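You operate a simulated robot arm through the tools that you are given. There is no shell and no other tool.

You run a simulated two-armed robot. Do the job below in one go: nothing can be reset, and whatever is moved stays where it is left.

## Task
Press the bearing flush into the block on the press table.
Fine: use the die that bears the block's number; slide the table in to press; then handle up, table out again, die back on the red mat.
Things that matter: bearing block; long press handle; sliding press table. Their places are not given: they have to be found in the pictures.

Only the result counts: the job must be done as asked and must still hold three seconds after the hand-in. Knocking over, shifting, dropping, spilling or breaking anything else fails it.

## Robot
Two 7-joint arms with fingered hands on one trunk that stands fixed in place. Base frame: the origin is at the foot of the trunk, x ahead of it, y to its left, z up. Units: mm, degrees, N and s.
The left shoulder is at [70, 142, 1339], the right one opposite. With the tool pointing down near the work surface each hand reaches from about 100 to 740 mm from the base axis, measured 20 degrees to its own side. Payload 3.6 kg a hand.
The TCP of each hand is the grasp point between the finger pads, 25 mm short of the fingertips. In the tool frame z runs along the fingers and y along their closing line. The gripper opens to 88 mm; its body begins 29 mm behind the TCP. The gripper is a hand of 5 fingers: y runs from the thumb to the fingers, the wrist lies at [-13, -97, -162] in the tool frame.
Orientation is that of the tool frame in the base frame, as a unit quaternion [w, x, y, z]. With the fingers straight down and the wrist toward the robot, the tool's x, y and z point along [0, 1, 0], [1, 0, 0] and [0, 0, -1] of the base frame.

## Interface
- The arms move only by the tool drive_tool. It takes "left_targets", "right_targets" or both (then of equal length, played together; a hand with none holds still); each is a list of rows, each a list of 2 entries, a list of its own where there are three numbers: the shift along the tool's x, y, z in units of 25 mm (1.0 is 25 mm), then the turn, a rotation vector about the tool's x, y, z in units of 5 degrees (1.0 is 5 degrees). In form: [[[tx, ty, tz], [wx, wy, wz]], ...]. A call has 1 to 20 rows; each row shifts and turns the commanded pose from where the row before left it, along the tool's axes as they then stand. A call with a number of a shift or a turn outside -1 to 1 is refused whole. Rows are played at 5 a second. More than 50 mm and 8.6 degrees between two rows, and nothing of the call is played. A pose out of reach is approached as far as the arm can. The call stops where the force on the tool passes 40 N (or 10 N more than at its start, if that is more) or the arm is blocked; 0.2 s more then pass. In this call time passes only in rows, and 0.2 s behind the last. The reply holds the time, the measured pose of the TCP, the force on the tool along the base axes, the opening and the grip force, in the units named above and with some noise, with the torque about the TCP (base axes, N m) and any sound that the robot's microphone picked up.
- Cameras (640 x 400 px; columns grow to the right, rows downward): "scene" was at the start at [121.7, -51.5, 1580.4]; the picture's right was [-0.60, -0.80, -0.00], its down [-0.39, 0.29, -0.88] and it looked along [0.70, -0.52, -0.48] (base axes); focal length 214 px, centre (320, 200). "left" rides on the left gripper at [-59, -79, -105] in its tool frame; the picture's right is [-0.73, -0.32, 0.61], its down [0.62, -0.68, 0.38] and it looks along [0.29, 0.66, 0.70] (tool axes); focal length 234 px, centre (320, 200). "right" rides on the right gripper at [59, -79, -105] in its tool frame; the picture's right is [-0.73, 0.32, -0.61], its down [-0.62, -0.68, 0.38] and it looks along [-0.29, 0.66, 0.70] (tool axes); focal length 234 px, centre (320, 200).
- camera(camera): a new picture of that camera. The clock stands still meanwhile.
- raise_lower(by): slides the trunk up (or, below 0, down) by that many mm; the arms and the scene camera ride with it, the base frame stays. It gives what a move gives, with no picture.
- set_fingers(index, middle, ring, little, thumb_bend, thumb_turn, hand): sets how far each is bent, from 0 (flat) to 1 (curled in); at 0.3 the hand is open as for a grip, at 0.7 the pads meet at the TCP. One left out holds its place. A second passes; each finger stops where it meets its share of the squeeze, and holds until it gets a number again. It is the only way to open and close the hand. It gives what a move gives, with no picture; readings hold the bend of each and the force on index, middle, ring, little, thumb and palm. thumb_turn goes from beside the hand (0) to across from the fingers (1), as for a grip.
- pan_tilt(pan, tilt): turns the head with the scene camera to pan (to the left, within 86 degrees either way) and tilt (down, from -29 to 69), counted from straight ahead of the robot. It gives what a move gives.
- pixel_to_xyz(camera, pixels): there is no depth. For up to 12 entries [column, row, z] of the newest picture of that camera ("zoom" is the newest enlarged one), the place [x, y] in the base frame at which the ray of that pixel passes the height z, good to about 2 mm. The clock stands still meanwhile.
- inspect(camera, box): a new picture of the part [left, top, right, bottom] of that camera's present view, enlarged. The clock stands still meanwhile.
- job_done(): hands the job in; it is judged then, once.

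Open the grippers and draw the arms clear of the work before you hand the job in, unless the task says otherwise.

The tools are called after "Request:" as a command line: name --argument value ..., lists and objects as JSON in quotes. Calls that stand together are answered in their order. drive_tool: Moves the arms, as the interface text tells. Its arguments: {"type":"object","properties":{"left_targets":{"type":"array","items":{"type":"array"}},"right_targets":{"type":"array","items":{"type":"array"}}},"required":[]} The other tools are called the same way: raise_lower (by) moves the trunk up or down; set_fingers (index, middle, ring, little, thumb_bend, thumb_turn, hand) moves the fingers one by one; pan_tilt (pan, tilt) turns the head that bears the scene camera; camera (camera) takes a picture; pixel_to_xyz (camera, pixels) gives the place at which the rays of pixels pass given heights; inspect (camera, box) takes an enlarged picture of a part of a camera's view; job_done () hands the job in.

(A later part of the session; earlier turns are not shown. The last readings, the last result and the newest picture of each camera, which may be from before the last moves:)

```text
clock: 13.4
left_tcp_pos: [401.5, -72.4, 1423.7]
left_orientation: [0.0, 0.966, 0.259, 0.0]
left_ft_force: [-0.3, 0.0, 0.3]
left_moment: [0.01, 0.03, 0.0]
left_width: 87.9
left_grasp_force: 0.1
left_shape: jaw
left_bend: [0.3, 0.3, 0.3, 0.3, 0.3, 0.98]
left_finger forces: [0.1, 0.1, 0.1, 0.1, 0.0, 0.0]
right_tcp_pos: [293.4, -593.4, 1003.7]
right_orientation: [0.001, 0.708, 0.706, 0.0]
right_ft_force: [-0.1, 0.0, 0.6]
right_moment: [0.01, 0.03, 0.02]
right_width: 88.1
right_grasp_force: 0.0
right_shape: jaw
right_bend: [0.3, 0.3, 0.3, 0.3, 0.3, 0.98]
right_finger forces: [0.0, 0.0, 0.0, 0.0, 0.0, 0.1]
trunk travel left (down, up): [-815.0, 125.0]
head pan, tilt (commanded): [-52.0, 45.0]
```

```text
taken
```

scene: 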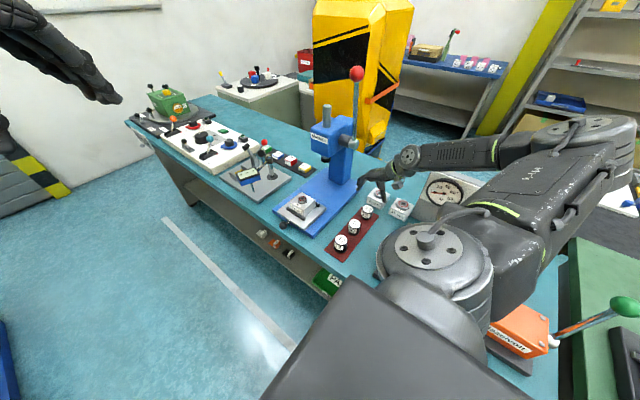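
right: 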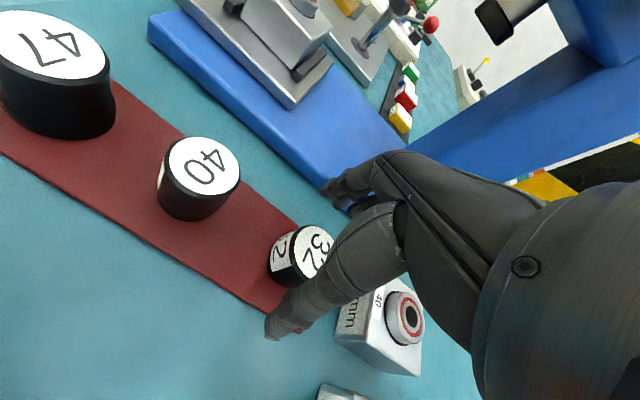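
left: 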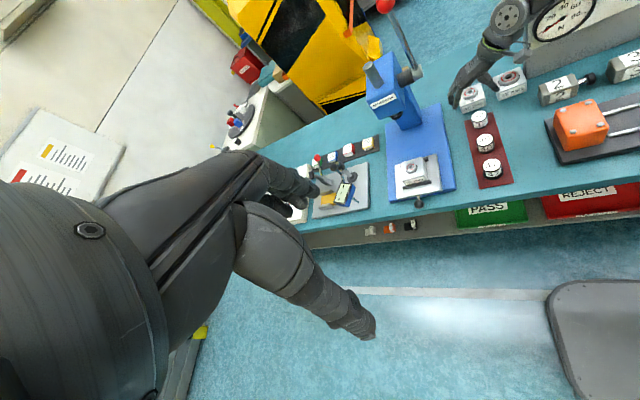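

The arm rides with the trunk. Hand TCP is at 1004; lowering another 40 mm puts it at ≈963 with fingertips at 938, still above the die top (904).

Request:
raise_lower --by -40

Request:
camera --camera "right"

Request:
camera --camera "left"

```text
clock: 14.2
left_tcp_pos: [403.3, -72.6, 1384.0]
left_orientation: [0.0, 0.966, 0.259, 0.0]
left_ft_force: [0.6, 0.7, 0.1]
left_moment: [-0.01, 0.02, -0.02]
left_width: 87.6
left_grasp_force: 0.1
left_shape: jaw
left_bend: [0.3, 0.3, 0.3, 0.3, 0.3, 0.98]
left_finger forces: [0.1, 0.0, 0.0, 0.0, 0.1, 0.1]
right_tcp_pos: [292.4, -593.7, 963.9]
right_orientation: [0.0, 0.707, 0.707, -0.001]
right_ft_force: [-0.3, 1.4, 0.3]
right_moment: [-0.03, 0.01, 0.03]
right_width: 87.9
right_grasp_force: 0.0
right_shape: jaw
right_bend: [0.3, 0.3, 0.3, 0.3, 0.3, 0.98]
right_finger forces: [0.0, 0.1, 0.0, 0.0, 0.0, 0.0]
trunk travel left (down, up): [-775.0, 165.0]
head pan, tilt (commanded): [-52.0, 45.0]
```

```text
taken
```

right: 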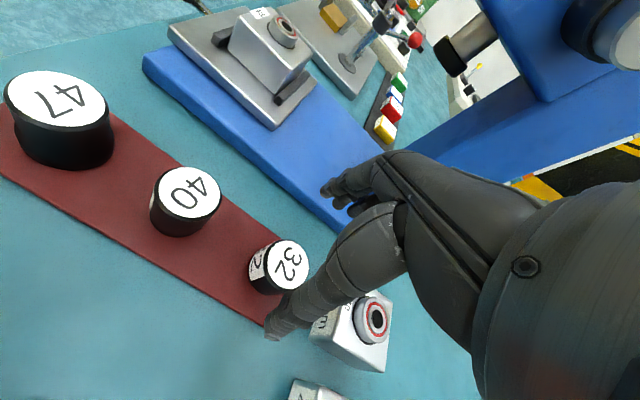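

```text
taken
```

left: 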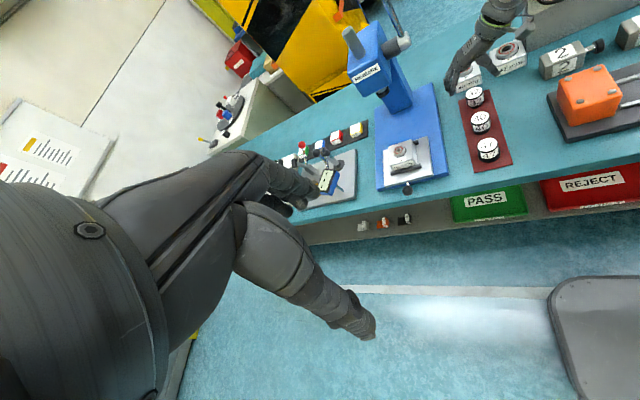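

Now I descend with a correction: −7 mm in y, +1 mm in x, 71 mm down to TCP z≈893.

Request:
drive_tool --right_targets '[[[-0.29, 0.05, 0.4], [0, 0, 0]], [[0, 0, 0.8], [0, 0, 0]], [[0, 0, 0.8], [0, 0, 0]], [[0, 0, 0.8], [0, 0, 0]]]'

Request:
camera --camera "right"

Request:
inspect --camera "left" --box '[430, 60, 526, 120]'

Request:
inspect --camera "scene" --box '[316, 170, 412, 230]'

```text
clock: 15.2
left_tcp_pos: [402.9, -73.6, 1384.8]
left_orientation: [0.0, 0.966, 0.258, 0.0]
left_ft_force: [0.1, -0.5, 0.2]
left_moment: [0.0, 0.0, 0.04]
left_width: 88.0
left_grasp_force: 0.1
left_shape: jaw
left_bend: [0.3, 0.3, 0.3, 0.3, 0.3, 0.98]
left_finger forces: [0.1, 0.1, 0.0, 0.1, 0.0, 0.1]
right_tcp_pos: [292.4, -600.7, 893.4]
right_orientation: [0.0, 0.708, 0.706, 0.0]
right_ft_force: [-0.1, 0.6, 0.3]
right_moment: [0.0, 0.04, -0.05]
right_width: 87.9
right_grasp_force: 0.1
right_shape: jaw
right_bend: [0.3, 0.3, 0.3, 0.3, 0.3, 0.98]
right_finger forces: [0.0, 0.0, 0.0, 0.1, 0.0, 0.0]
trunk travel left (down, up): [-775.0, 165.0]
head pan, tilt (commanded): [-52.0, 45.0]
```

```text
taken
```

right: 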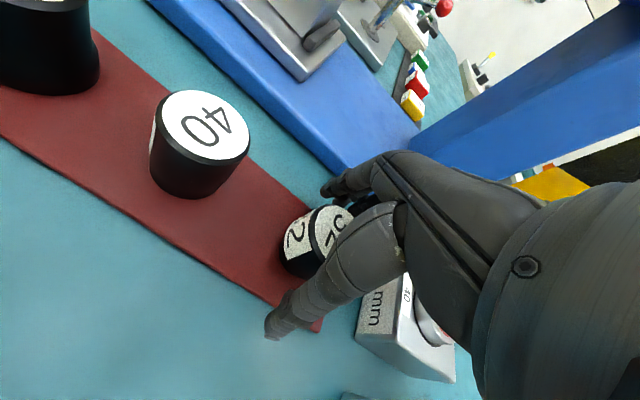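

```text
6.67 times, centred on (478, 90) of left
```

zoom: 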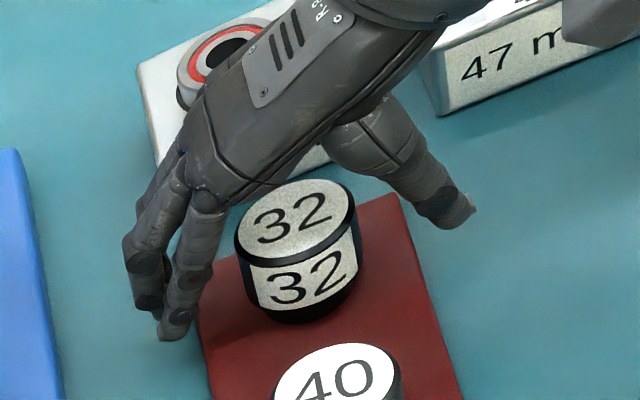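

```text
6.67 times, centred on (364, 200) of scene
```

zoom: 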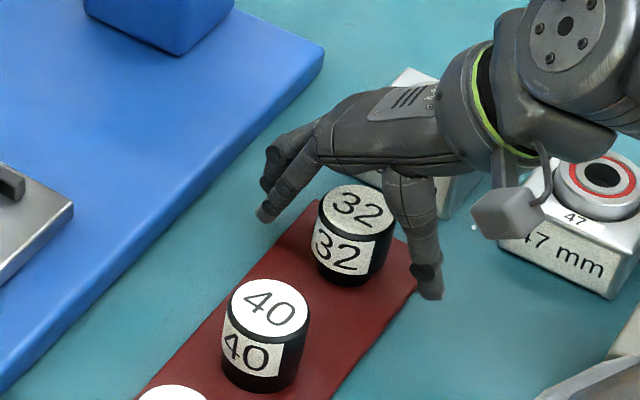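

The die seems to sit toward the near side of the hand, so I check fingertip positions: index tip at left (456.3,110.2)/scene (355.8,202.2), thumb tip at left (499.7,92.2)/scene (380.5,213.5).

Request:
camera --camera "left"

Request:
camera --camera "scene"

Request:
pixel_to_xyz --camera "left" --pixels '[[456.3, 110.2, 860], [456.3, 110.2, 880], [499.7, 92.2, 860], [499.7, 92.2, 880], [475, 92.5, 905], [475, 92.5, 895]]'

Request:
pixel_to_xyz --camera "scene" --pixels '[[355.75, 202.2, 860], [355.75, 202.2, 880], [380.5, 213.5, 860], [380.5, 213.5, 880], [369.5, 201, 905], [369.5, 201, 895]]'

```text
taken
```

left: 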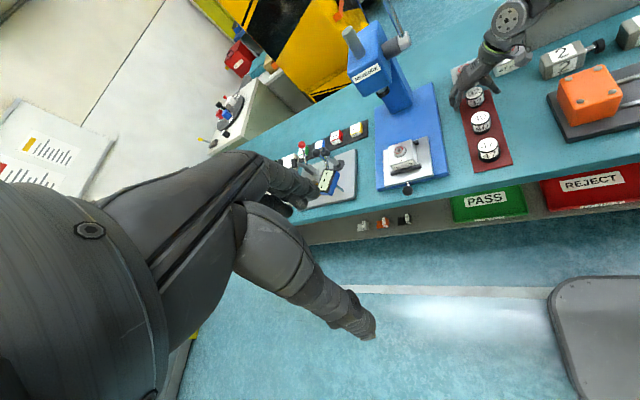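

```text
taken
```

scene: 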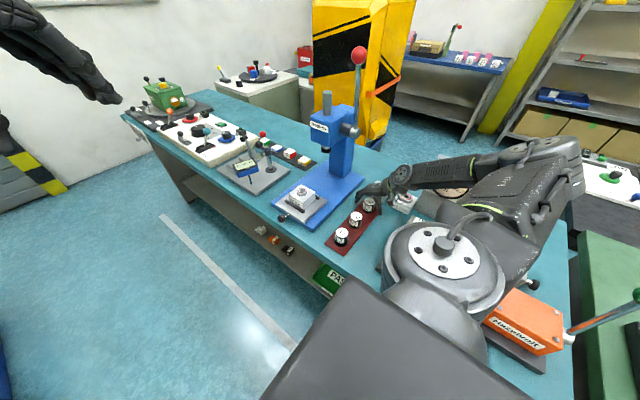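

```text
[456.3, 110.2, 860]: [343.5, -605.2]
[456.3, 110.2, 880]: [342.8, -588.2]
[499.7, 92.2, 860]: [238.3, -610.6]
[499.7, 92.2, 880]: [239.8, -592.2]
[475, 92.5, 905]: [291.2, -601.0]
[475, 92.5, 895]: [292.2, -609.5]
```

```text
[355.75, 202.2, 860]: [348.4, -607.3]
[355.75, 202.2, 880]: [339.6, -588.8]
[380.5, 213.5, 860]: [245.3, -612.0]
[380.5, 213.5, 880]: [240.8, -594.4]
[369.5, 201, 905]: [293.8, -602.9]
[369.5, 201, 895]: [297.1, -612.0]
```

Index (tool x≈+4) and thumb (≈0) oppose each other right across the die; the ring and little fingers lie toward the 40 block, so I leave those open. I close index, middle and thumb on the die.

Request:
set_fingers --hand "right" --index 0.55 --middle 0.55 --thumb_bend 0.55

Request:
inspect --camera "left" --box '[430, 60, 526, 120]'

Request:
camera --camera "right"

```text
clock: 16.2
left_tcp_pos: [404.2, -72.0, 1384.5]
left_orientation: [0.001, 0.966, 0.259, 0.001]
left_ft_force: [-0.7, -0.2, -0.4]
left_moment: [-0.02, 0.02, 0.02]
left_width: 87.8
left_grasp_force: 0.0
left_shape: jaw
left_bend: [0.3, 0.3, 0.3, 0.3, 0.3, 0.98]
left_finger forces: [0.0, 0.1, 0.0, 0.1, 0.1, 0.1]
right_tcp_pos: [293.3, -599.1, 893.6]
right_orientation: [0.001, 0.708, 0.706, 0.0]
right_ft_force: [2.1, 0.4, -0.2]
right_moment: [0.01, -0.02, 0.0]
right_width: 35.1
right_grasp_force: 2.1
right_shape: fingers
right_bend: [0.53, 0.53, 0.3, 0.3, 0.53, 0.97]
right_finger forces: [1.3, 1.6, 0.1, 0.0, 1.1, 0.0]
trunk travel left (down, up): [-775.0, 165.0]
head pan, tilt (commanded): [-52.0, 45.0]
```

```text
6.67 times, centred on (478, 90) of left
```

zoom: 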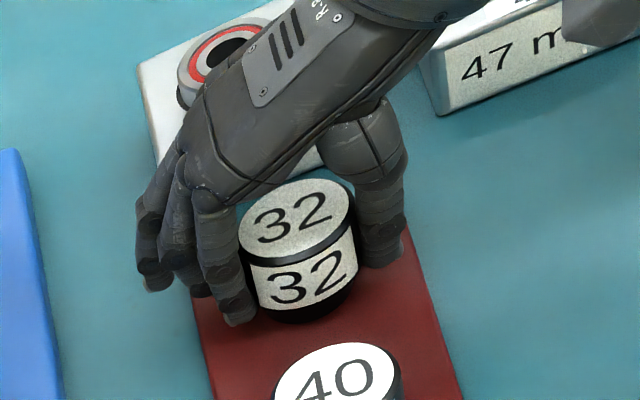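

```text
taken
```

right: 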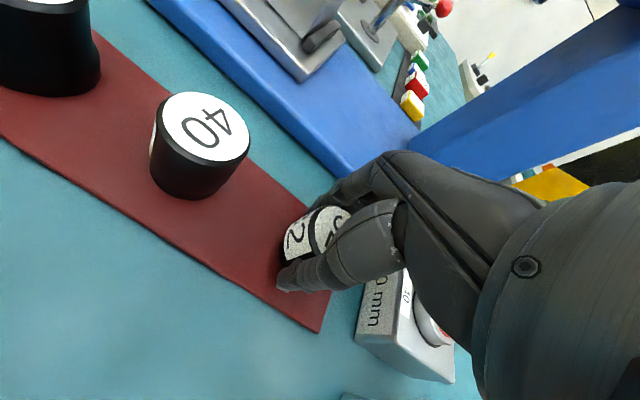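

Contact is made (width 35 mm, ~2 N). I squeeze more firmly before lifting.

Request:
set_fingers --hand "right" --index 0.7 --middle 0.7 --thumb_bend 0.75

Request:
inspect --camera "left" --box '[430, 60, 526, 120]'

```text
clock: 17.2
left_tcp_pos: [405.3, -71.7, 1384.2]
left_orientation: [0.0, 0.966, 0.258, 0.0]
left_ft_force: [0.3, 0.2, -0.8]
left_moment: [-0.02, -0.02, 0.0]
left_width: 87.6
left_grasp_force: 0.1
left_shape: jaw
left_bend: [0.3, 0.3, 0.3, 0.3, 0.3, 0.98]
left_finger forces: [0.0, 0.0, 0.0, 0.0, 0.0, 0.0]
right_tcp_pos: [293.0, -599.7, 893.1]
right_orientation: [0.001, 0.708, 0.707, -0.001]
right_ft_force: [3.9, -0.6, 1.5]
right_moment: [-0.01, -0.14, 0.02]
right_width: 31.5
right_grasp_force: 13.4
right_shape: fingers
right_bend: [0.56, 0.58, 0.3, 0.3, 0.56, 0.96]
right_finger forces: [7.1, 7.7, 0.0, 0.1, 11.9, 0.0]
trunk travel left (down, up): [-775.0, 165.0]
head pan, tilt (commanded): [-52.0, 45.0]
```

```text
6.67 times, centred on (478, 90) of left
```

zoom: 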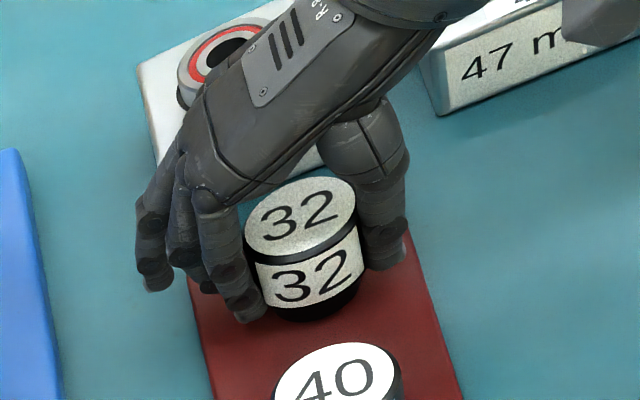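

Grip is 13 N and the die remains upright. I lift slowly about 40 mm and look.

Request:
drive_tool --right_targets '[[[0, 0, -0.3], [0, 0, 0]], [[0, 0, -0.4], [0, 0, 0]], [[0, 0, -0.4], [0, 0, 0]], [[0, 0, -0.5], [0, 0, 0]]]'

Request:
inspect --camera "left" --box '[430, 50, 526, 110]'

Request:
inspect --camera "scene" --box '[316, 160, 412, 220]'

Request:
inspect --camera "right" --box '[220, 150, 380, 250]'

```text
clock: 18.2
left_tcp_pos: [403.5, -72.9, 1383.9]
left_orientation: [0.001, 0.966, 0.258, -0.001]
left_ft_force: [-0.3, -0.6, -0.4]
left_moment: [-0.01, -0.01, -0.04]
left_width: 87.9
left_grasp_force: 0.0
left_shape: jaw
left_bend: [0.3, 0.3, 0.3, 0.3, 0.3, 0.98]
left_finger forces: [0.0, 0.1, 0.1, 0.1, 0.1, 0.1]
right_tcp_pos: [292.4, -599.1, 932.5]
right_orientation: [0.001, 0.708, 0.707, 0.0]
right_ft_force: [0.1, -0.5, -4.0]
right_moment: [0.02, -0.01, 0.01]
right_width: 31.7
right_grasp_force: 13.0
right_shape: fingers
right_bend: [0.57, 0.6, 0.3, 0.3, 0.55, 0.95]
right_finger forces: [6.3, 6.6, 0.1, 0.0, 12.9, 0.0]
trunk travel left (down, up): [-775.0, 165.0]
head pan, tilt (commanded): [-52.0, 45.0]
```

```text
6.67 times, centred on (478, 80) of left
```

zoom: 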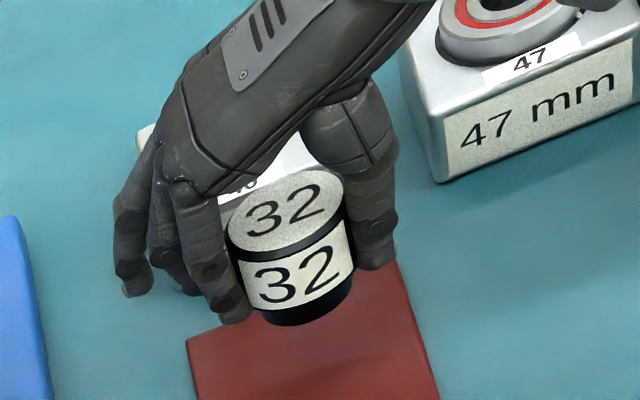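

```text
6.67 times, centred on (364, 190) of scene
```

zoom: 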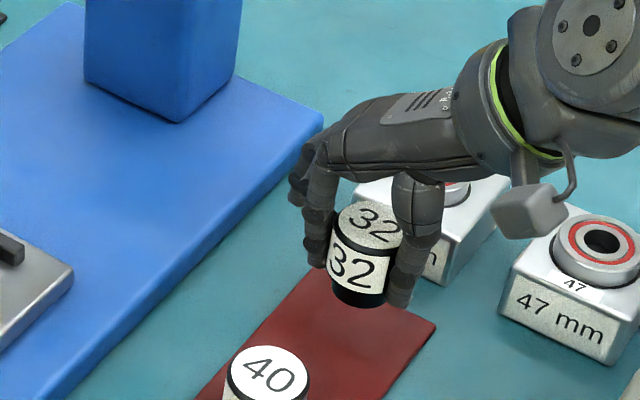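

```text
4.00 times, centred on (300, 200) of right
```

zoom: 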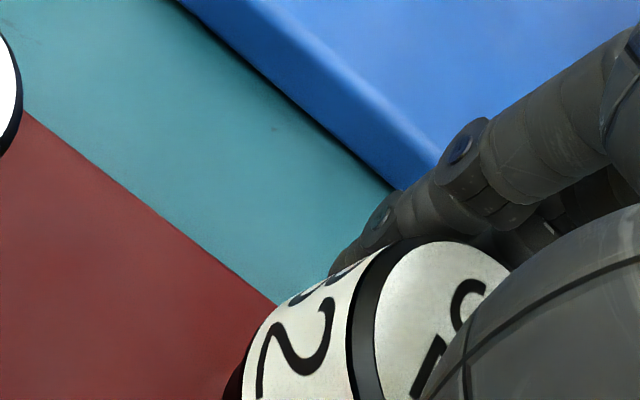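

The die hangs nearly upright in the grip. I measure its top centre relative to the TCP using left (473.0,81.8) and scene (371.5,193.8).

Request:
camera --camera "left"

Request:
camera --camera "scene"

Request:
pixel_to_xyz --camera "left" --pixels '[[473.0, 81.8, 935], [473.0, 81.8, 945], [473.6, 96.8, 900], [473.6, 96.8, 890]]'

Request:
pixel_to_xyz --camera "scene" --pixels '[[371.5, 193.75, 935], [371.5, 193.75, 945], [369.5, 204, 900], [369.5, 204, 890]]'

```text
taken
```

left: 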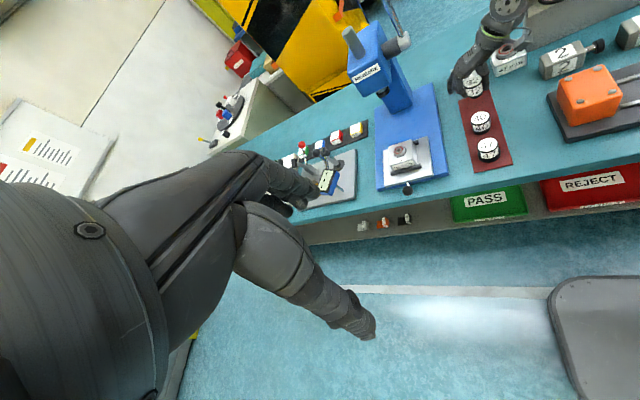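

```text
taken
```

scene: 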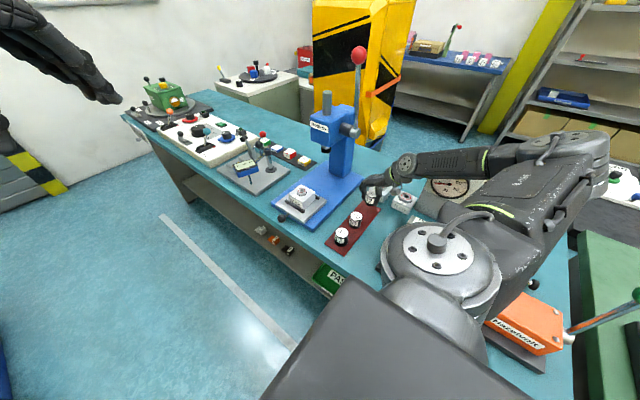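

```text
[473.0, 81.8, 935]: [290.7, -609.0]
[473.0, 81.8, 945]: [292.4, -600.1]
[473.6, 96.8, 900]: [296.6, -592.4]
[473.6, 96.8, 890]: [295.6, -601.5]
```

```text
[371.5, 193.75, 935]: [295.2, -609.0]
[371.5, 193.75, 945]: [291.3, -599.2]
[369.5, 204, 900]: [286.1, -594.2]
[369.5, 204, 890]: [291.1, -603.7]
```

Die top is at ≈(291.5,−601,942) vs TCP (292.4,−599,932.5): offset ≈(−1,−2), bottom about 37 mm below the TCP. Before carrying it over, I check the press housing's front face for clearance.

Request:
inspect --camera "left" --box '[330, 10, 458, 90]'

Request:
inspect --camera "scene" --box '[280, 85, 408, 165]'

Request:
inspect --camera "left" --box '[362, 125, 458, 200]'

```text
5.00 times, centred on (394, 50) of left
```

zoom: 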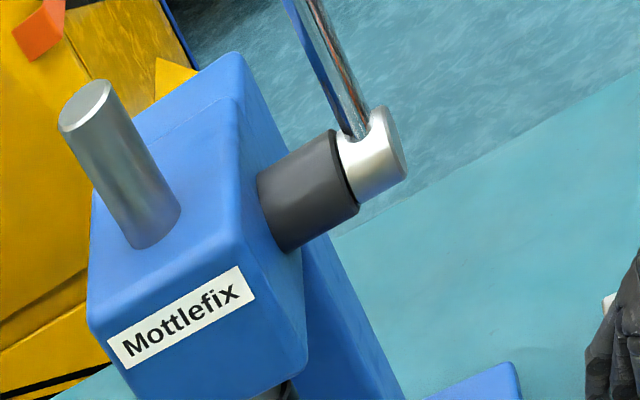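

```text
5.00 times, centred on (344, 125) of scene
```

zoom: 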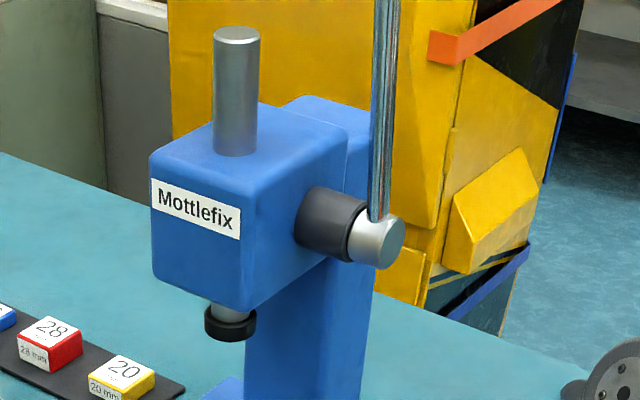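

```text
5.33 times, centred on (410, 162) of left
```

zoom: 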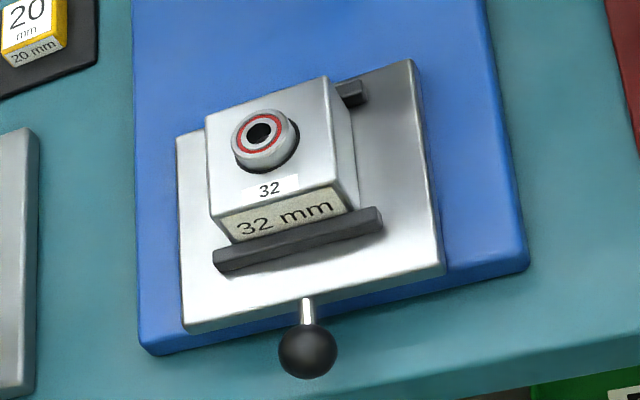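

I query the housing's front corner (left (378,59)/scene (329.6,124) top, left (391,82.4)/scene (329.6,147) bottom) to know the clearance.

Request:
camera --camera "left"

Request:
camera --camera "scene"

Request:
pixel_to_xyz --camera "left" --pixels '[[378, 59, 1150], [378, 59, 1190], [391, 82.4, 1040], [391, 82.4, 1080], [398.8, 150, 939], [398.8, 150, 949], [407.6, 190, 891], [407.6, 190, 881]]'

Request:
pixel_to_xyz --camera "scene" --pixels '[[329.6, 124, 1150], [329.6, 124, 1190], [329.6, 147, 1040], [329.6, 147, 1080]]'

Request:
inspect --camera "scene" --box '[264, 165, 360, 225]'

```text
taken
```

left: 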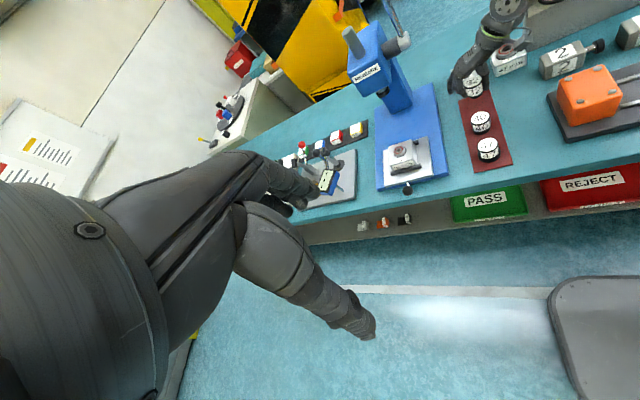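

```text
taken
```

scene: 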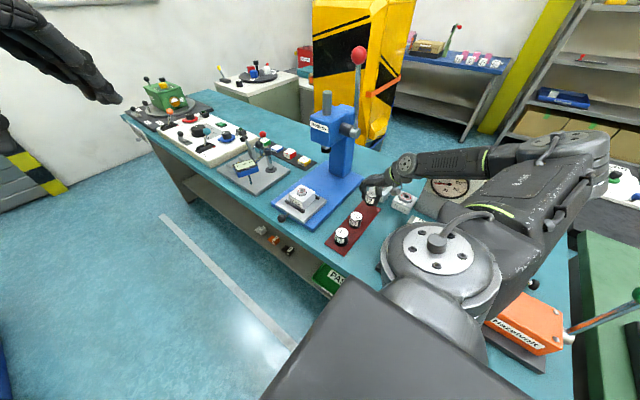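

```text
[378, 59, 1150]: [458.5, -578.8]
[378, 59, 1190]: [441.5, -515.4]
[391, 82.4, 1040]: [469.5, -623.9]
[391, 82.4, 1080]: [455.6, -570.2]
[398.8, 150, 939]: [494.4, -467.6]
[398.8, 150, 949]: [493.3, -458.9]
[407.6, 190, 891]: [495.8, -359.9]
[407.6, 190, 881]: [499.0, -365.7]
```

```text
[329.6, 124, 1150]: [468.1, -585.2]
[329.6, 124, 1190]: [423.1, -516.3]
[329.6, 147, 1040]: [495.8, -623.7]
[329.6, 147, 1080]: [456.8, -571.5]
```

```text
6.67 times, centred on (312, 195) of scene
```

zoom: 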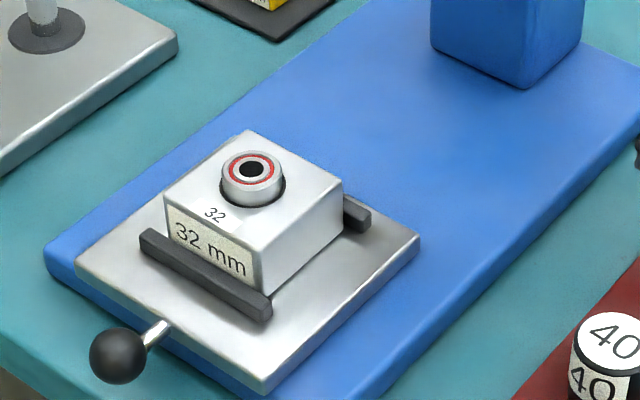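

Housing front face is at y≈−562, z 1080–1165, so the hand clears it. I lift to z≈1008, then carry the die +y and +x to above the bearing.

Request:
drive_tool --right_targets '[[[0, 0, -0.6], [0, 0, 0]], [[0, 0, -0.8], [0, 0, 0]], [[0, 0, -0.8], [0, 0, 0]], [[0.4, 0, -0.6], [0, 0, 0]], [[0.8, 0, -0.2], [0, 0, 0]], [[0.8, 0.1, 0], [0, 0, 0]], [[0.8, 0.3, 0], [0, 0, 0]], [[0.8, 0.6, 0], [0, 0, 0]], [[0.8, 0.7, 0], [0, 0, 0]], [[0.6, 0.8, 0], [0, 0, 0]], [[0.3, 0.8, 0], [0, 0, 0]], [[0.1, 0.8, 0], [0, 0, 0]], [[0, 0.8, 0], [0, 0, 0]], [[0, 0.8, 0], [0, 0, 0]], [[0, 0.8, 0], [0, 0, 0]], [[0, 0.7, 0], [0, 0, 0]], [[0, 0.5, 0], [0, 0, 0]], [[0, 0.3, 0], [0, 0, 0]]]'

Request:
camera --camera "right"

Request:
camera --camera "left"

Request:
camera --camera "scene"

```text
clock: 22.0
left_tcp_pos: [403.8, -72.8, 1384.3]
left_orientation: [0.0, 0.966, 0.259, 0.001]
left_ft_force: [-0.9, -0.5, -0.2]
left_moment: [0.01, 0.02, 0.0]
left_width: 87.5
left_grasp_force: 0.1
left_shape: jaw
left_bend: [0.3, 0.3, 0.3, 0.3, 0.3, 0.98]
left_finger forces: [0.0, 0.0, 0.1, 0.0, 0.0, 0.0]
right_tcp_pos: [493.1, -466.9, 1008.6]
right_orientation: [0.001, 0.708, 0.706, 0.0]
right_ft_force: [0.1, 0.1, -2.7]
right_moment: [0.02, -0.03, -0.02]
right_width: 31.2
right_grasp_force: 12.0
right_shape: fingers
right_bend: [0.58, 0.6, 0.3, 0.3, 0.55, 0.95]
right_finger forces: [6.3, 6.4, 0.0, 0.0, 12.0, 0.0]
trunk travel left (down, up): [-775.0, 165.0]
head pan, tilt (commanded): [-52.0, 45.0]
```

```text
taken
```

right: 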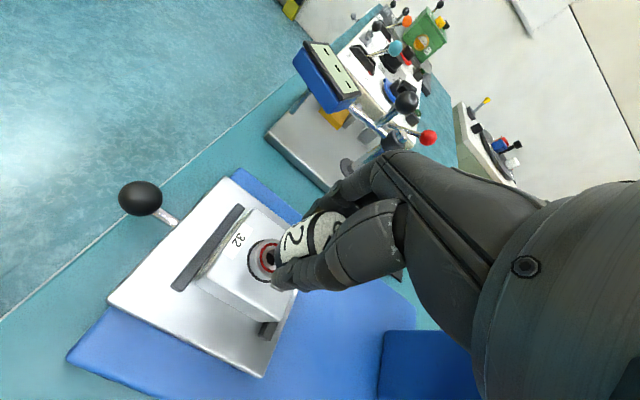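

```text
taken
```

left: 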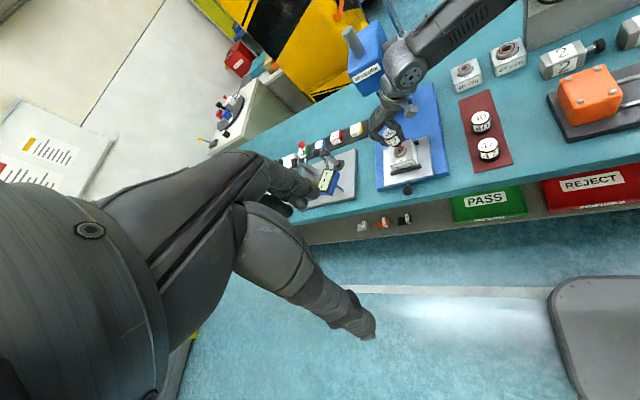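

```text
taken
```

scene: 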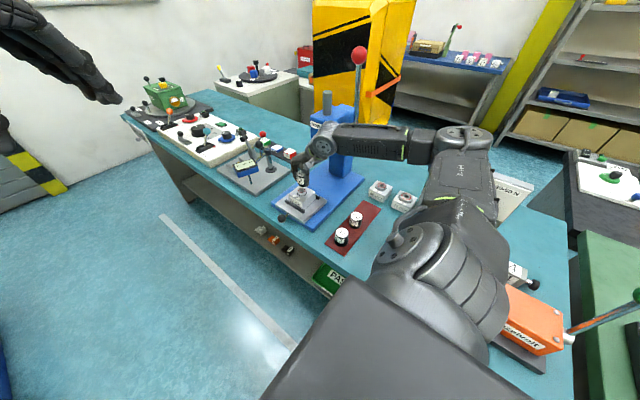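

TCP is at (493,−467,1009), die above the bearing. I enlarge the views to align the die with the bearing.

Request:
inspect --camera "left" --box '[352, 110, 448, 170]'

Request:
inspect --camera "scene" --box '[262, 155, 358, 215]'

Request:
inspect --camera "right" --box '[208, 200, 368, 300]'

```text
6.67 times, centred on (400, 140) of left
```

zoom: 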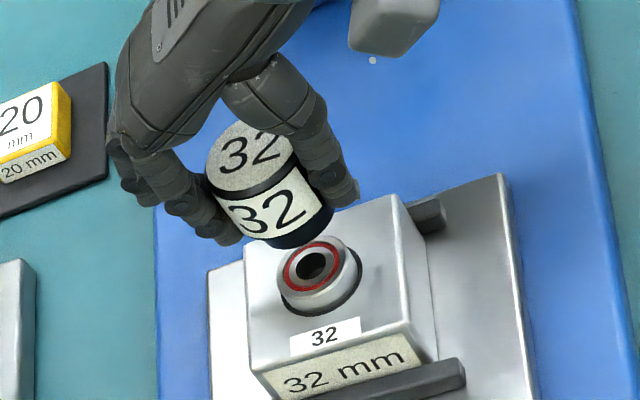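

```text
6.67 times, centred on (310, 185) of scene
```

zoom: 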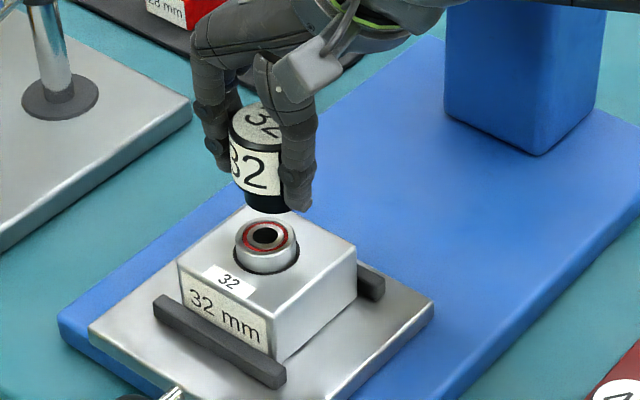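

```text
4.00 times, centred on (288, 250) of right
```

zoom: 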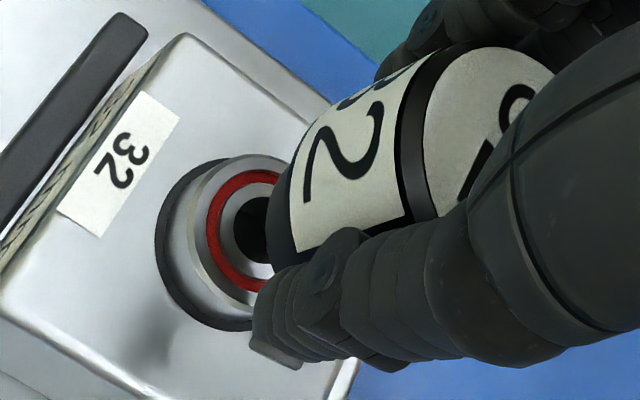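

I query die bottom centre (scene (302,185), left (397,144.2), z≈972) and bearing centre (scene (302,190.5), left (399.6,149.4), z≈939).

Request:
camera --camera "scene"

Request:
camera --camera "left"

Request:
pixel_to_xyz --camera "scene" --pixels '[[302.05, 185, 967], [302.05, 185, 977], [302.05, 190.5, 935], [302.05, 190.5, 945]]'

Request:
pixel_to_xyz --camera "left" --pixels '[[397, 144.2, 967], [397, 144.2, 977], [399.55, 149.45, 935], [399.55, 149.45, 945]]'

Request:
pixel_to_xyz --camera "right" --pixels '[[268, 257, 935], [268, 257, 945]]'

```text
taken
```

scene: 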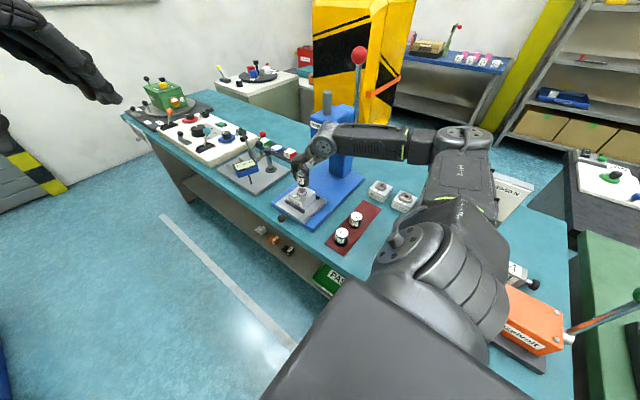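

```text
taken
```

left: 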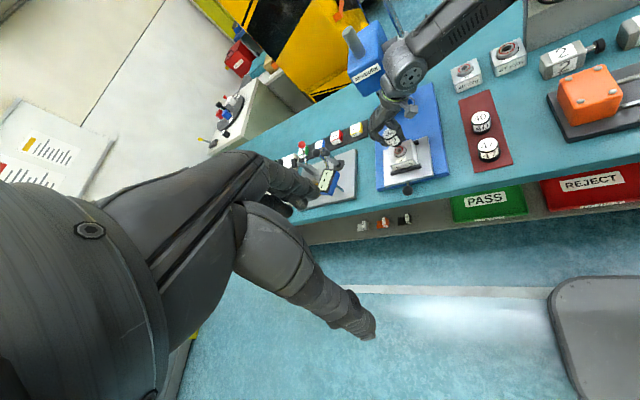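

```text
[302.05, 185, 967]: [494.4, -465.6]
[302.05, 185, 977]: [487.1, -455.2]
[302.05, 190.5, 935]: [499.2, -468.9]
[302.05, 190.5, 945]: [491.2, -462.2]
```

```text
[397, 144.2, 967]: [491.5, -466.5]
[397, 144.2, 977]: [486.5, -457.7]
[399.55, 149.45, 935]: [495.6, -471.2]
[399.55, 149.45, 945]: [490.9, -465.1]
```

```text
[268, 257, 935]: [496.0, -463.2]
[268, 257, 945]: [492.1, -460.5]
```

The die bottom is within ~3–5 mm of the bearing axis. I lower 22 mm so the gap is small and alignment can be judged directly.

Request:
drive_tool --right_targets '[[[0, 0.06, 0.3], [0, 0, 0]], [[0, 0.06, 0.3], [0, 0, 0]], [[0, 0, 0.25], [0, 0, 0]]]'

Request:
inspect --camera "left" --box '[368, 120, 432, 160]'

Request:
inspect --camera "scene" --box '[270, 160, 334, 200]'

Request:
inspect --camera "right" --box '[208, 180, 368, 280]'

```text
clock: 22.8
left_tcp_pos: [404.2, -72.5, 1384.9]
left_orientation: [0.0, 0.966, 0.259, 0.0]
left_ft_force: [1.3, 0.0, 0.3]
left_moment: [0.0, 0.0, -0.02]
left_width: 87.7
left_grasp_force: 0.0
left_shape: jaw
left_bend: [0.3, 0.3, 0.3, 0.3, 0.3, 0.98]
left_finger forces: [0.0, 0.0, 0.1, 0.1, 0.1, 0.0]
right_tcp_pos: [496.2, -464.7, 986.4]
right_orientation: [0.001, 0.708, 0.706, -0.001]
right_ft_force: [0.2, 0.3, -3.1]
right_moment: [0.05, -0.02, -0.01]
right_width: 30.9
right_grasp_force: 12.9
right_shape: fingers
right_bend: [0.58, 0.6, 0.3, 0.3, 0.55, 0.95]
right_finger forces: [6.2, 6.4, 0.0, 0.1, 12.0, 0.1]
trunk travel left (down, up): [-775.0, 165.0]
head pan, tilt (commanded): [-52.0, 45.0]
```

```text
10.00 times, centred on (400, 140) of left
```

zoom: 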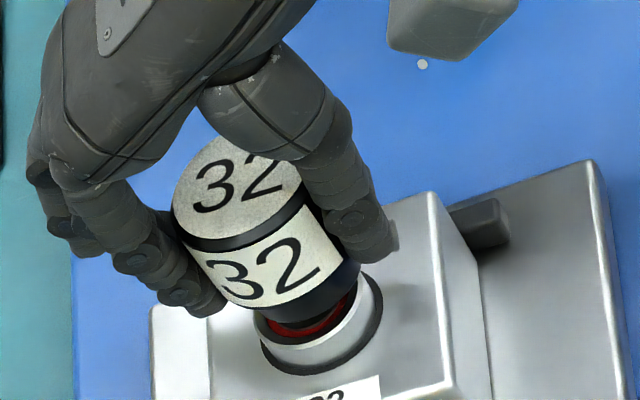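

```text
10.00 times, centred on (302, 180) of scene
```

zoom: 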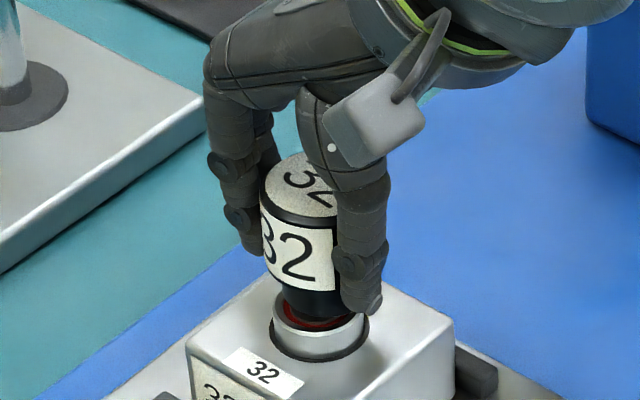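

```text
4.00 times, centred on (288, 230) of right
```

zoom: 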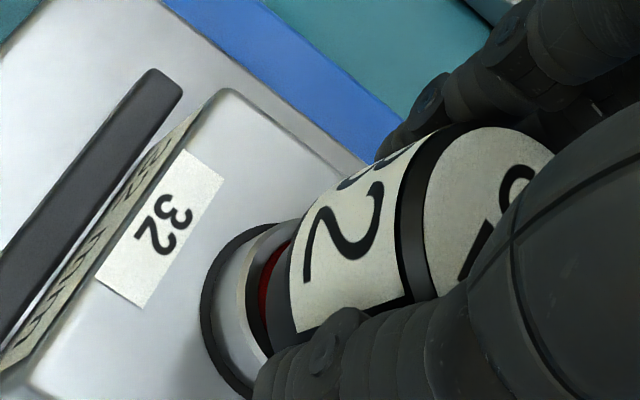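

Alignment looks within ~1–2 mm laterally. I nudge 0.8 mm in −x and descend in small steps, watching the vertical force for contact (currently −3 N, the die's weight).

Request:
drive_tool --right_targets '[[[0, -0.03, 0.1], [0, 0, 0]], [[0, 0, 0.1], [0, 0, 0]]]'

Request:
inspect --camera "left" --box '[368, 120, 432, 160]'

Request:
inspect --camera "scene" --box '[270, 160, 334, 200]'

Request:
inspect --camera "right" --box '[228, 190, 324, 250]'

```text
clock: 23.4
left_tcp_pos: [403.7, -73.1, 1385.0]
left_orientation: [0.0, 0.966, 0.258, 0.0]
left_ft_force: [0.0, -0.5, 0.4]
left_moment: [0.01, -0.01, -0.03]
left_width: 87.8
left_grasp_force: 0.0
left_shape: jaw
left_bend: [0.3, 0.3, 0.3, 0.3, 0.3, 0.98]
left_finger forces: [0.1, 0.1, 0.1, 0.0, 0.0, 0.1]
right_tcp_pos: [496.2, -465.6, 981.6]
right_orientation: [0.001, 0.708, 0.706, -0.001]
right_ft_force: [0.2, -0.1, -3.0]
right_moment: [-0.01, -0.04, 0.02]
right_width: 31.0
right_grasp_force: 12.7
right_shape: fingers
right_bend: [0.58, 0.6, 0.3, 0.3, 0.55, 0.95]
right_finger forces: [6.2, 6.3, 0.0, 0.1, 12.0, 0.0]
trunk travel left (down, up): [-775.0, 165.0]
head pan, tilt (commanded): [-52.0, 45.0]
```

```text
10.00 times, centred on (400, 140) of left
```

zoom: 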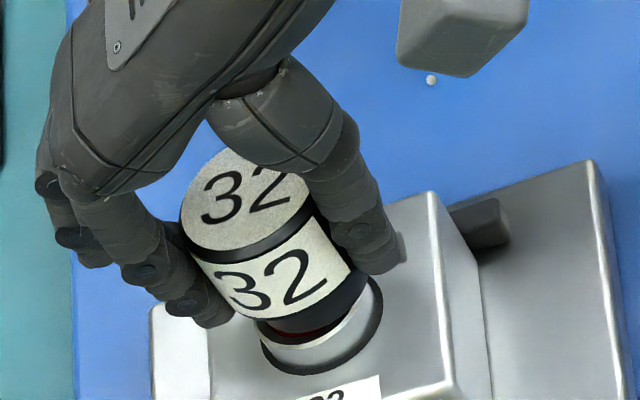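

```text
10.00 times, centred on (302, 180) of scene
```

zoom: 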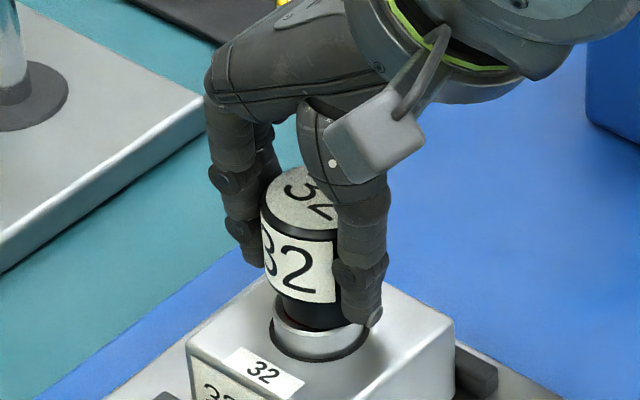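

```text
6.67 times, centred on (276, 220) of right
```

zoom: 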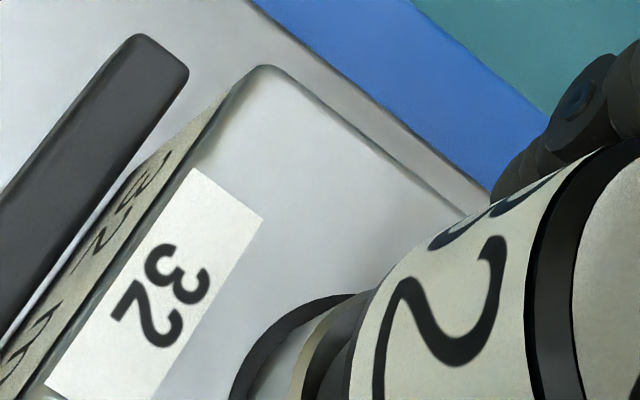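

The stub sits concentrically over the bearing with only a few mm of gap. I continue down in 1.5 mm steps.

Request:
drive_tool --right_targets '[[[0, 0, 0.06], [0, 0, 0]], [[0, 0, 0.06], [0, 0, 0]]]'

Request:
inspect --camera "left" --box '[368, 120, 432, 160]'

Request:
inspect --camera "scene" --box '[270, 160, 334, 200]'

```text
clock: 24.0
left_tcp_pos: [402.6, -72.4, 1385.4]
left_orientation: [0.0, 0.966, 0.259, 0.0]
left_ft_force: [0.0, -0.1, 0.3]
left_moment: [-0.01, -0.01, -0.01]
left_width: 87.5
left_grasp_force: 0.0
left_shape: jaw
left_bend: [0.3, 0.3, 0.3, 0.3, 0.3, 0.98]
left_finger forces: [0.0, 0.0, 0.0, 0.1, 0.0, 0.1]
right_tcp_pos: [495.6, -466.2, 978.9]
right_orientation: [0.001, 0.708, 0.706, 0.0]
right_ft_force: [0.9, -0.1, 4.5]
right_moment: [-0.05, -0.09, 0.02]
right_width: 31.0
right_grasp_force: 13.7
right_shape: fingers
right_bend: [0.58, 0.6, 0.3, 0.3, 0.55, 0.95]
right_finger forces: [6.7, 7.7, 0.1, 0.0, 13.0, 0.0]
trunk travel left (down, up): [-775.0, 165.0]
head pan, tilt (commanded): [-52.0, 45.0]
```

```text
10.00 times, centred on (400, 140) of left
```

zoom: 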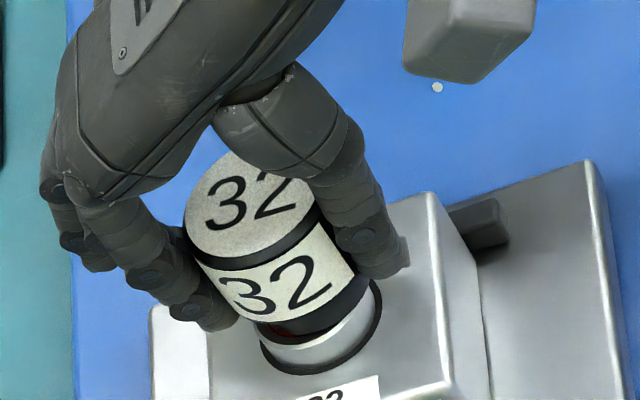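

```text
10.00 times, centred on (302, 180) of scene
```

zoom: 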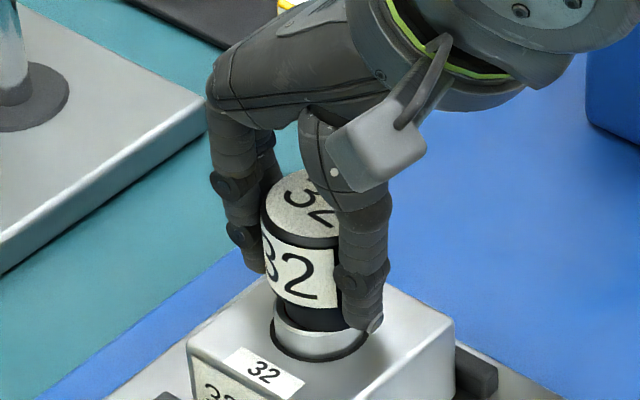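

Contact: vertical force rose from −3 to +4.5 N at TCP z≈979. I press 1 mm further to settle the die flat before releasing.

Request:
drive_tool --right_targets '[[[0, 0, 0.05], [0, 0, 0]]]'

Request:
inspect --camera "left" --box '[368, 120, 432, 160]'

```text
clock: 24.4
left_tcp_pos: [402.9, -71.6, 1385.0]
left_orientation: [0.001, 0.966, 0.259, 0.0]
left_ft_force: [-0.3, 0.4, -0.1]
left_moment: [0.02, -0.04, 0.0]
left_width: 87.8
left_grasp_force: 0.0
left_shape: jaw
left_bend: [0.3, 0.3, 0.3, 0.3, 0.3, 0.98]
left_finger forces: [0.1, 0.1, 0.0, 0.0, 0.0, 0.1]
right_tcp_pos: [495.7, -464.7, 979.0]
right_orientation: [0.003, 0.708, 0.706, -0.001]
right_ft_force: [1.2, -1.0, 9.4]
right_moment: [-0.08, -0.14, 0.01]
right_width: 31.0
right_grasp_force: 14.2
right_shape: fingers
right_bend: [0.58, 0.6, 0.3, 0.3, 0.55, 0.95]
right_finger forces: [6.8, 8.2, 0.0, 0.1, 13.2, 0.0]
trunk travel left (down, up): [-775.0, 165.0]
head pan, tilt (commanded): [-52.0, 45.0]
```

```text
10.00 times, centred on (400, 140) of left
```

zoom: 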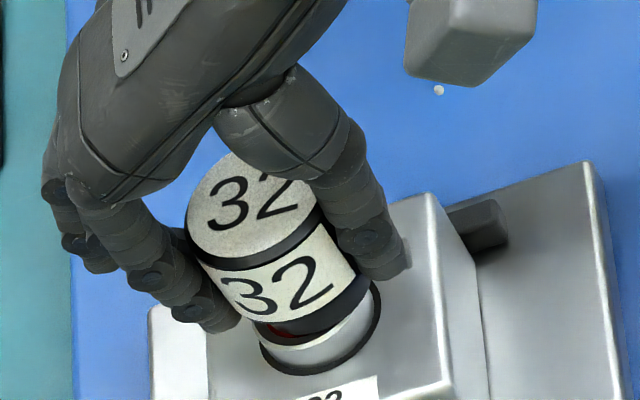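

A small gap remains at the front-left (left view ~(280,328)), so the die leans slightly. I look at it from the right-hand and scene cameras before releasing.

Request:
inspect --camera "right" --box '[240, 195, 368, 275]'

Request:
inspect --camera "scene" --box '[278, 170, 326, 200]'

Request:
inspect --camera "left" --box '[376, 130, 424, 160]'

```text
5.00 times, centred on (304, 235) of right
```

zoom: 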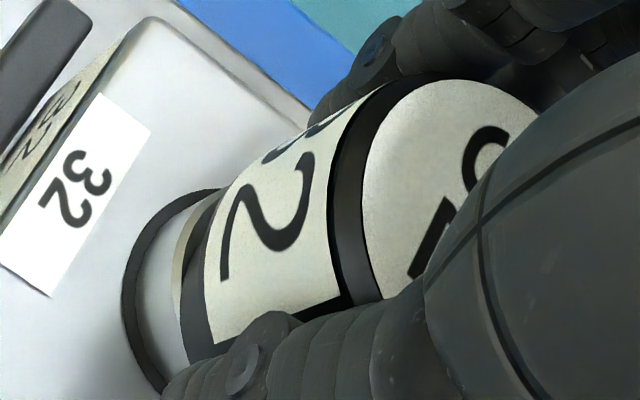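

```text
13.33 times, centred on (302, 185) of scene
```

zoom: 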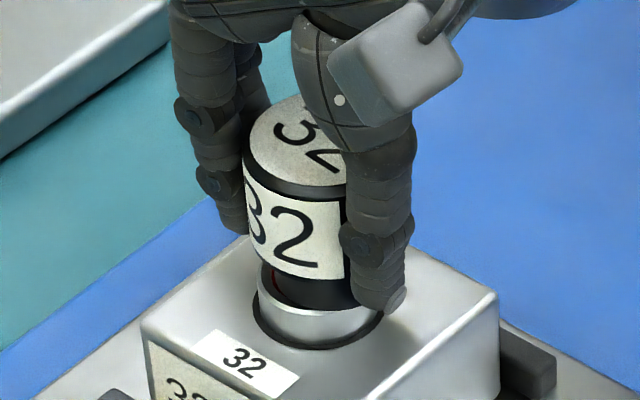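

```text
13.33 times, centred on (400, 145) of left
```

zoom: 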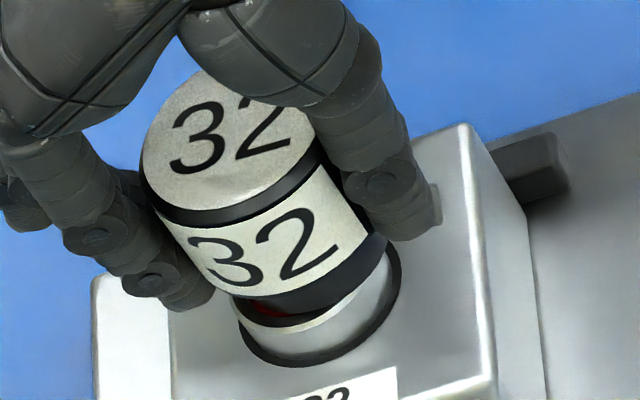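

The +x side of the die is raised ~2–3 mm (small lean); released gently it will settle flat on the bearing. I open index, middle and thumb together by a modest amount.

Request:
set_fingers --hand "right" --index 0.48 --middle 0.48 --thumb_bend 0.48

Request:
inspect --camera "left" --box '[376, 130, 424, 160]'

Request:
inspect --camera "scene" --box '[278, 170, 326, 200]'

```text
clock: 25.4
left_tcp_pos: [402.7, -71.9, 1384.5]
left_orientation: [0.0, 0.966, 0.259, 0.0]
left_ft_force: [-0.7, 0.1, 0.7]
left_moment: [0.03, 0.0, 0.01]
left_width: 87.8
left_grasp_force: 0.1
left_shape: jaw
left_bend: [0.3, 0.3, 0.3, 0.3, 0.3, 0.98]
left_finger forces: [0.1, 0.0, 0.0, 0.1, 0.0, 0.0]
right_tcp_pos: [495.8, -465.0, 976.4]
right_orientation: [0.001, 0.708, 0.706, 0.0]
right_ft_force: [-0.6, 1.0, 0.2]
right_moment: [0.0, 0.0, -0.02]
right_width: 46.2
right_grasp_force: 0.5
right_shape: fingers
right_bend: [0.48, 0.48, 0.3, 0.3, 0.48, 0.97]
right_finger forces: [0.0, 0.0, 0.0, 0.0, 0.5, 0.1]
trunk travel left (down, up): [-775.0, 165.0]
head pan, tilt (commanded): [-52.0, 45.0]
```

```text
13.33 times, centred on (400, 145) of left
```

zoom: 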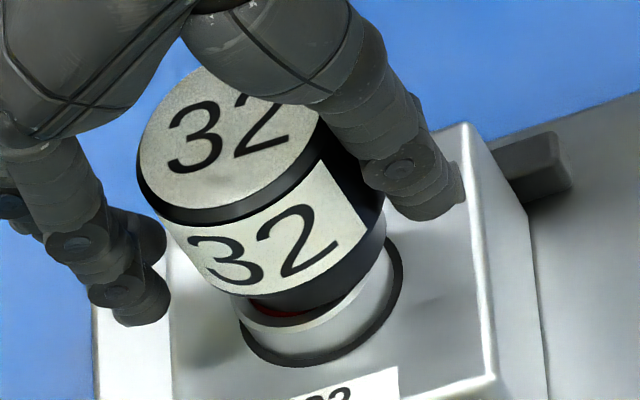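

```text
13.33 times, centred on (302, 185) of scene
```

zoom: 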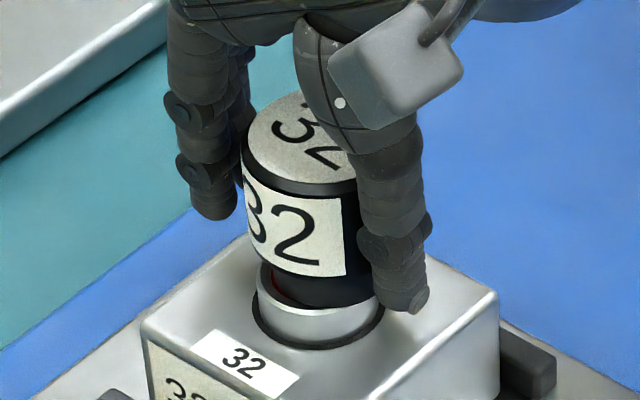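

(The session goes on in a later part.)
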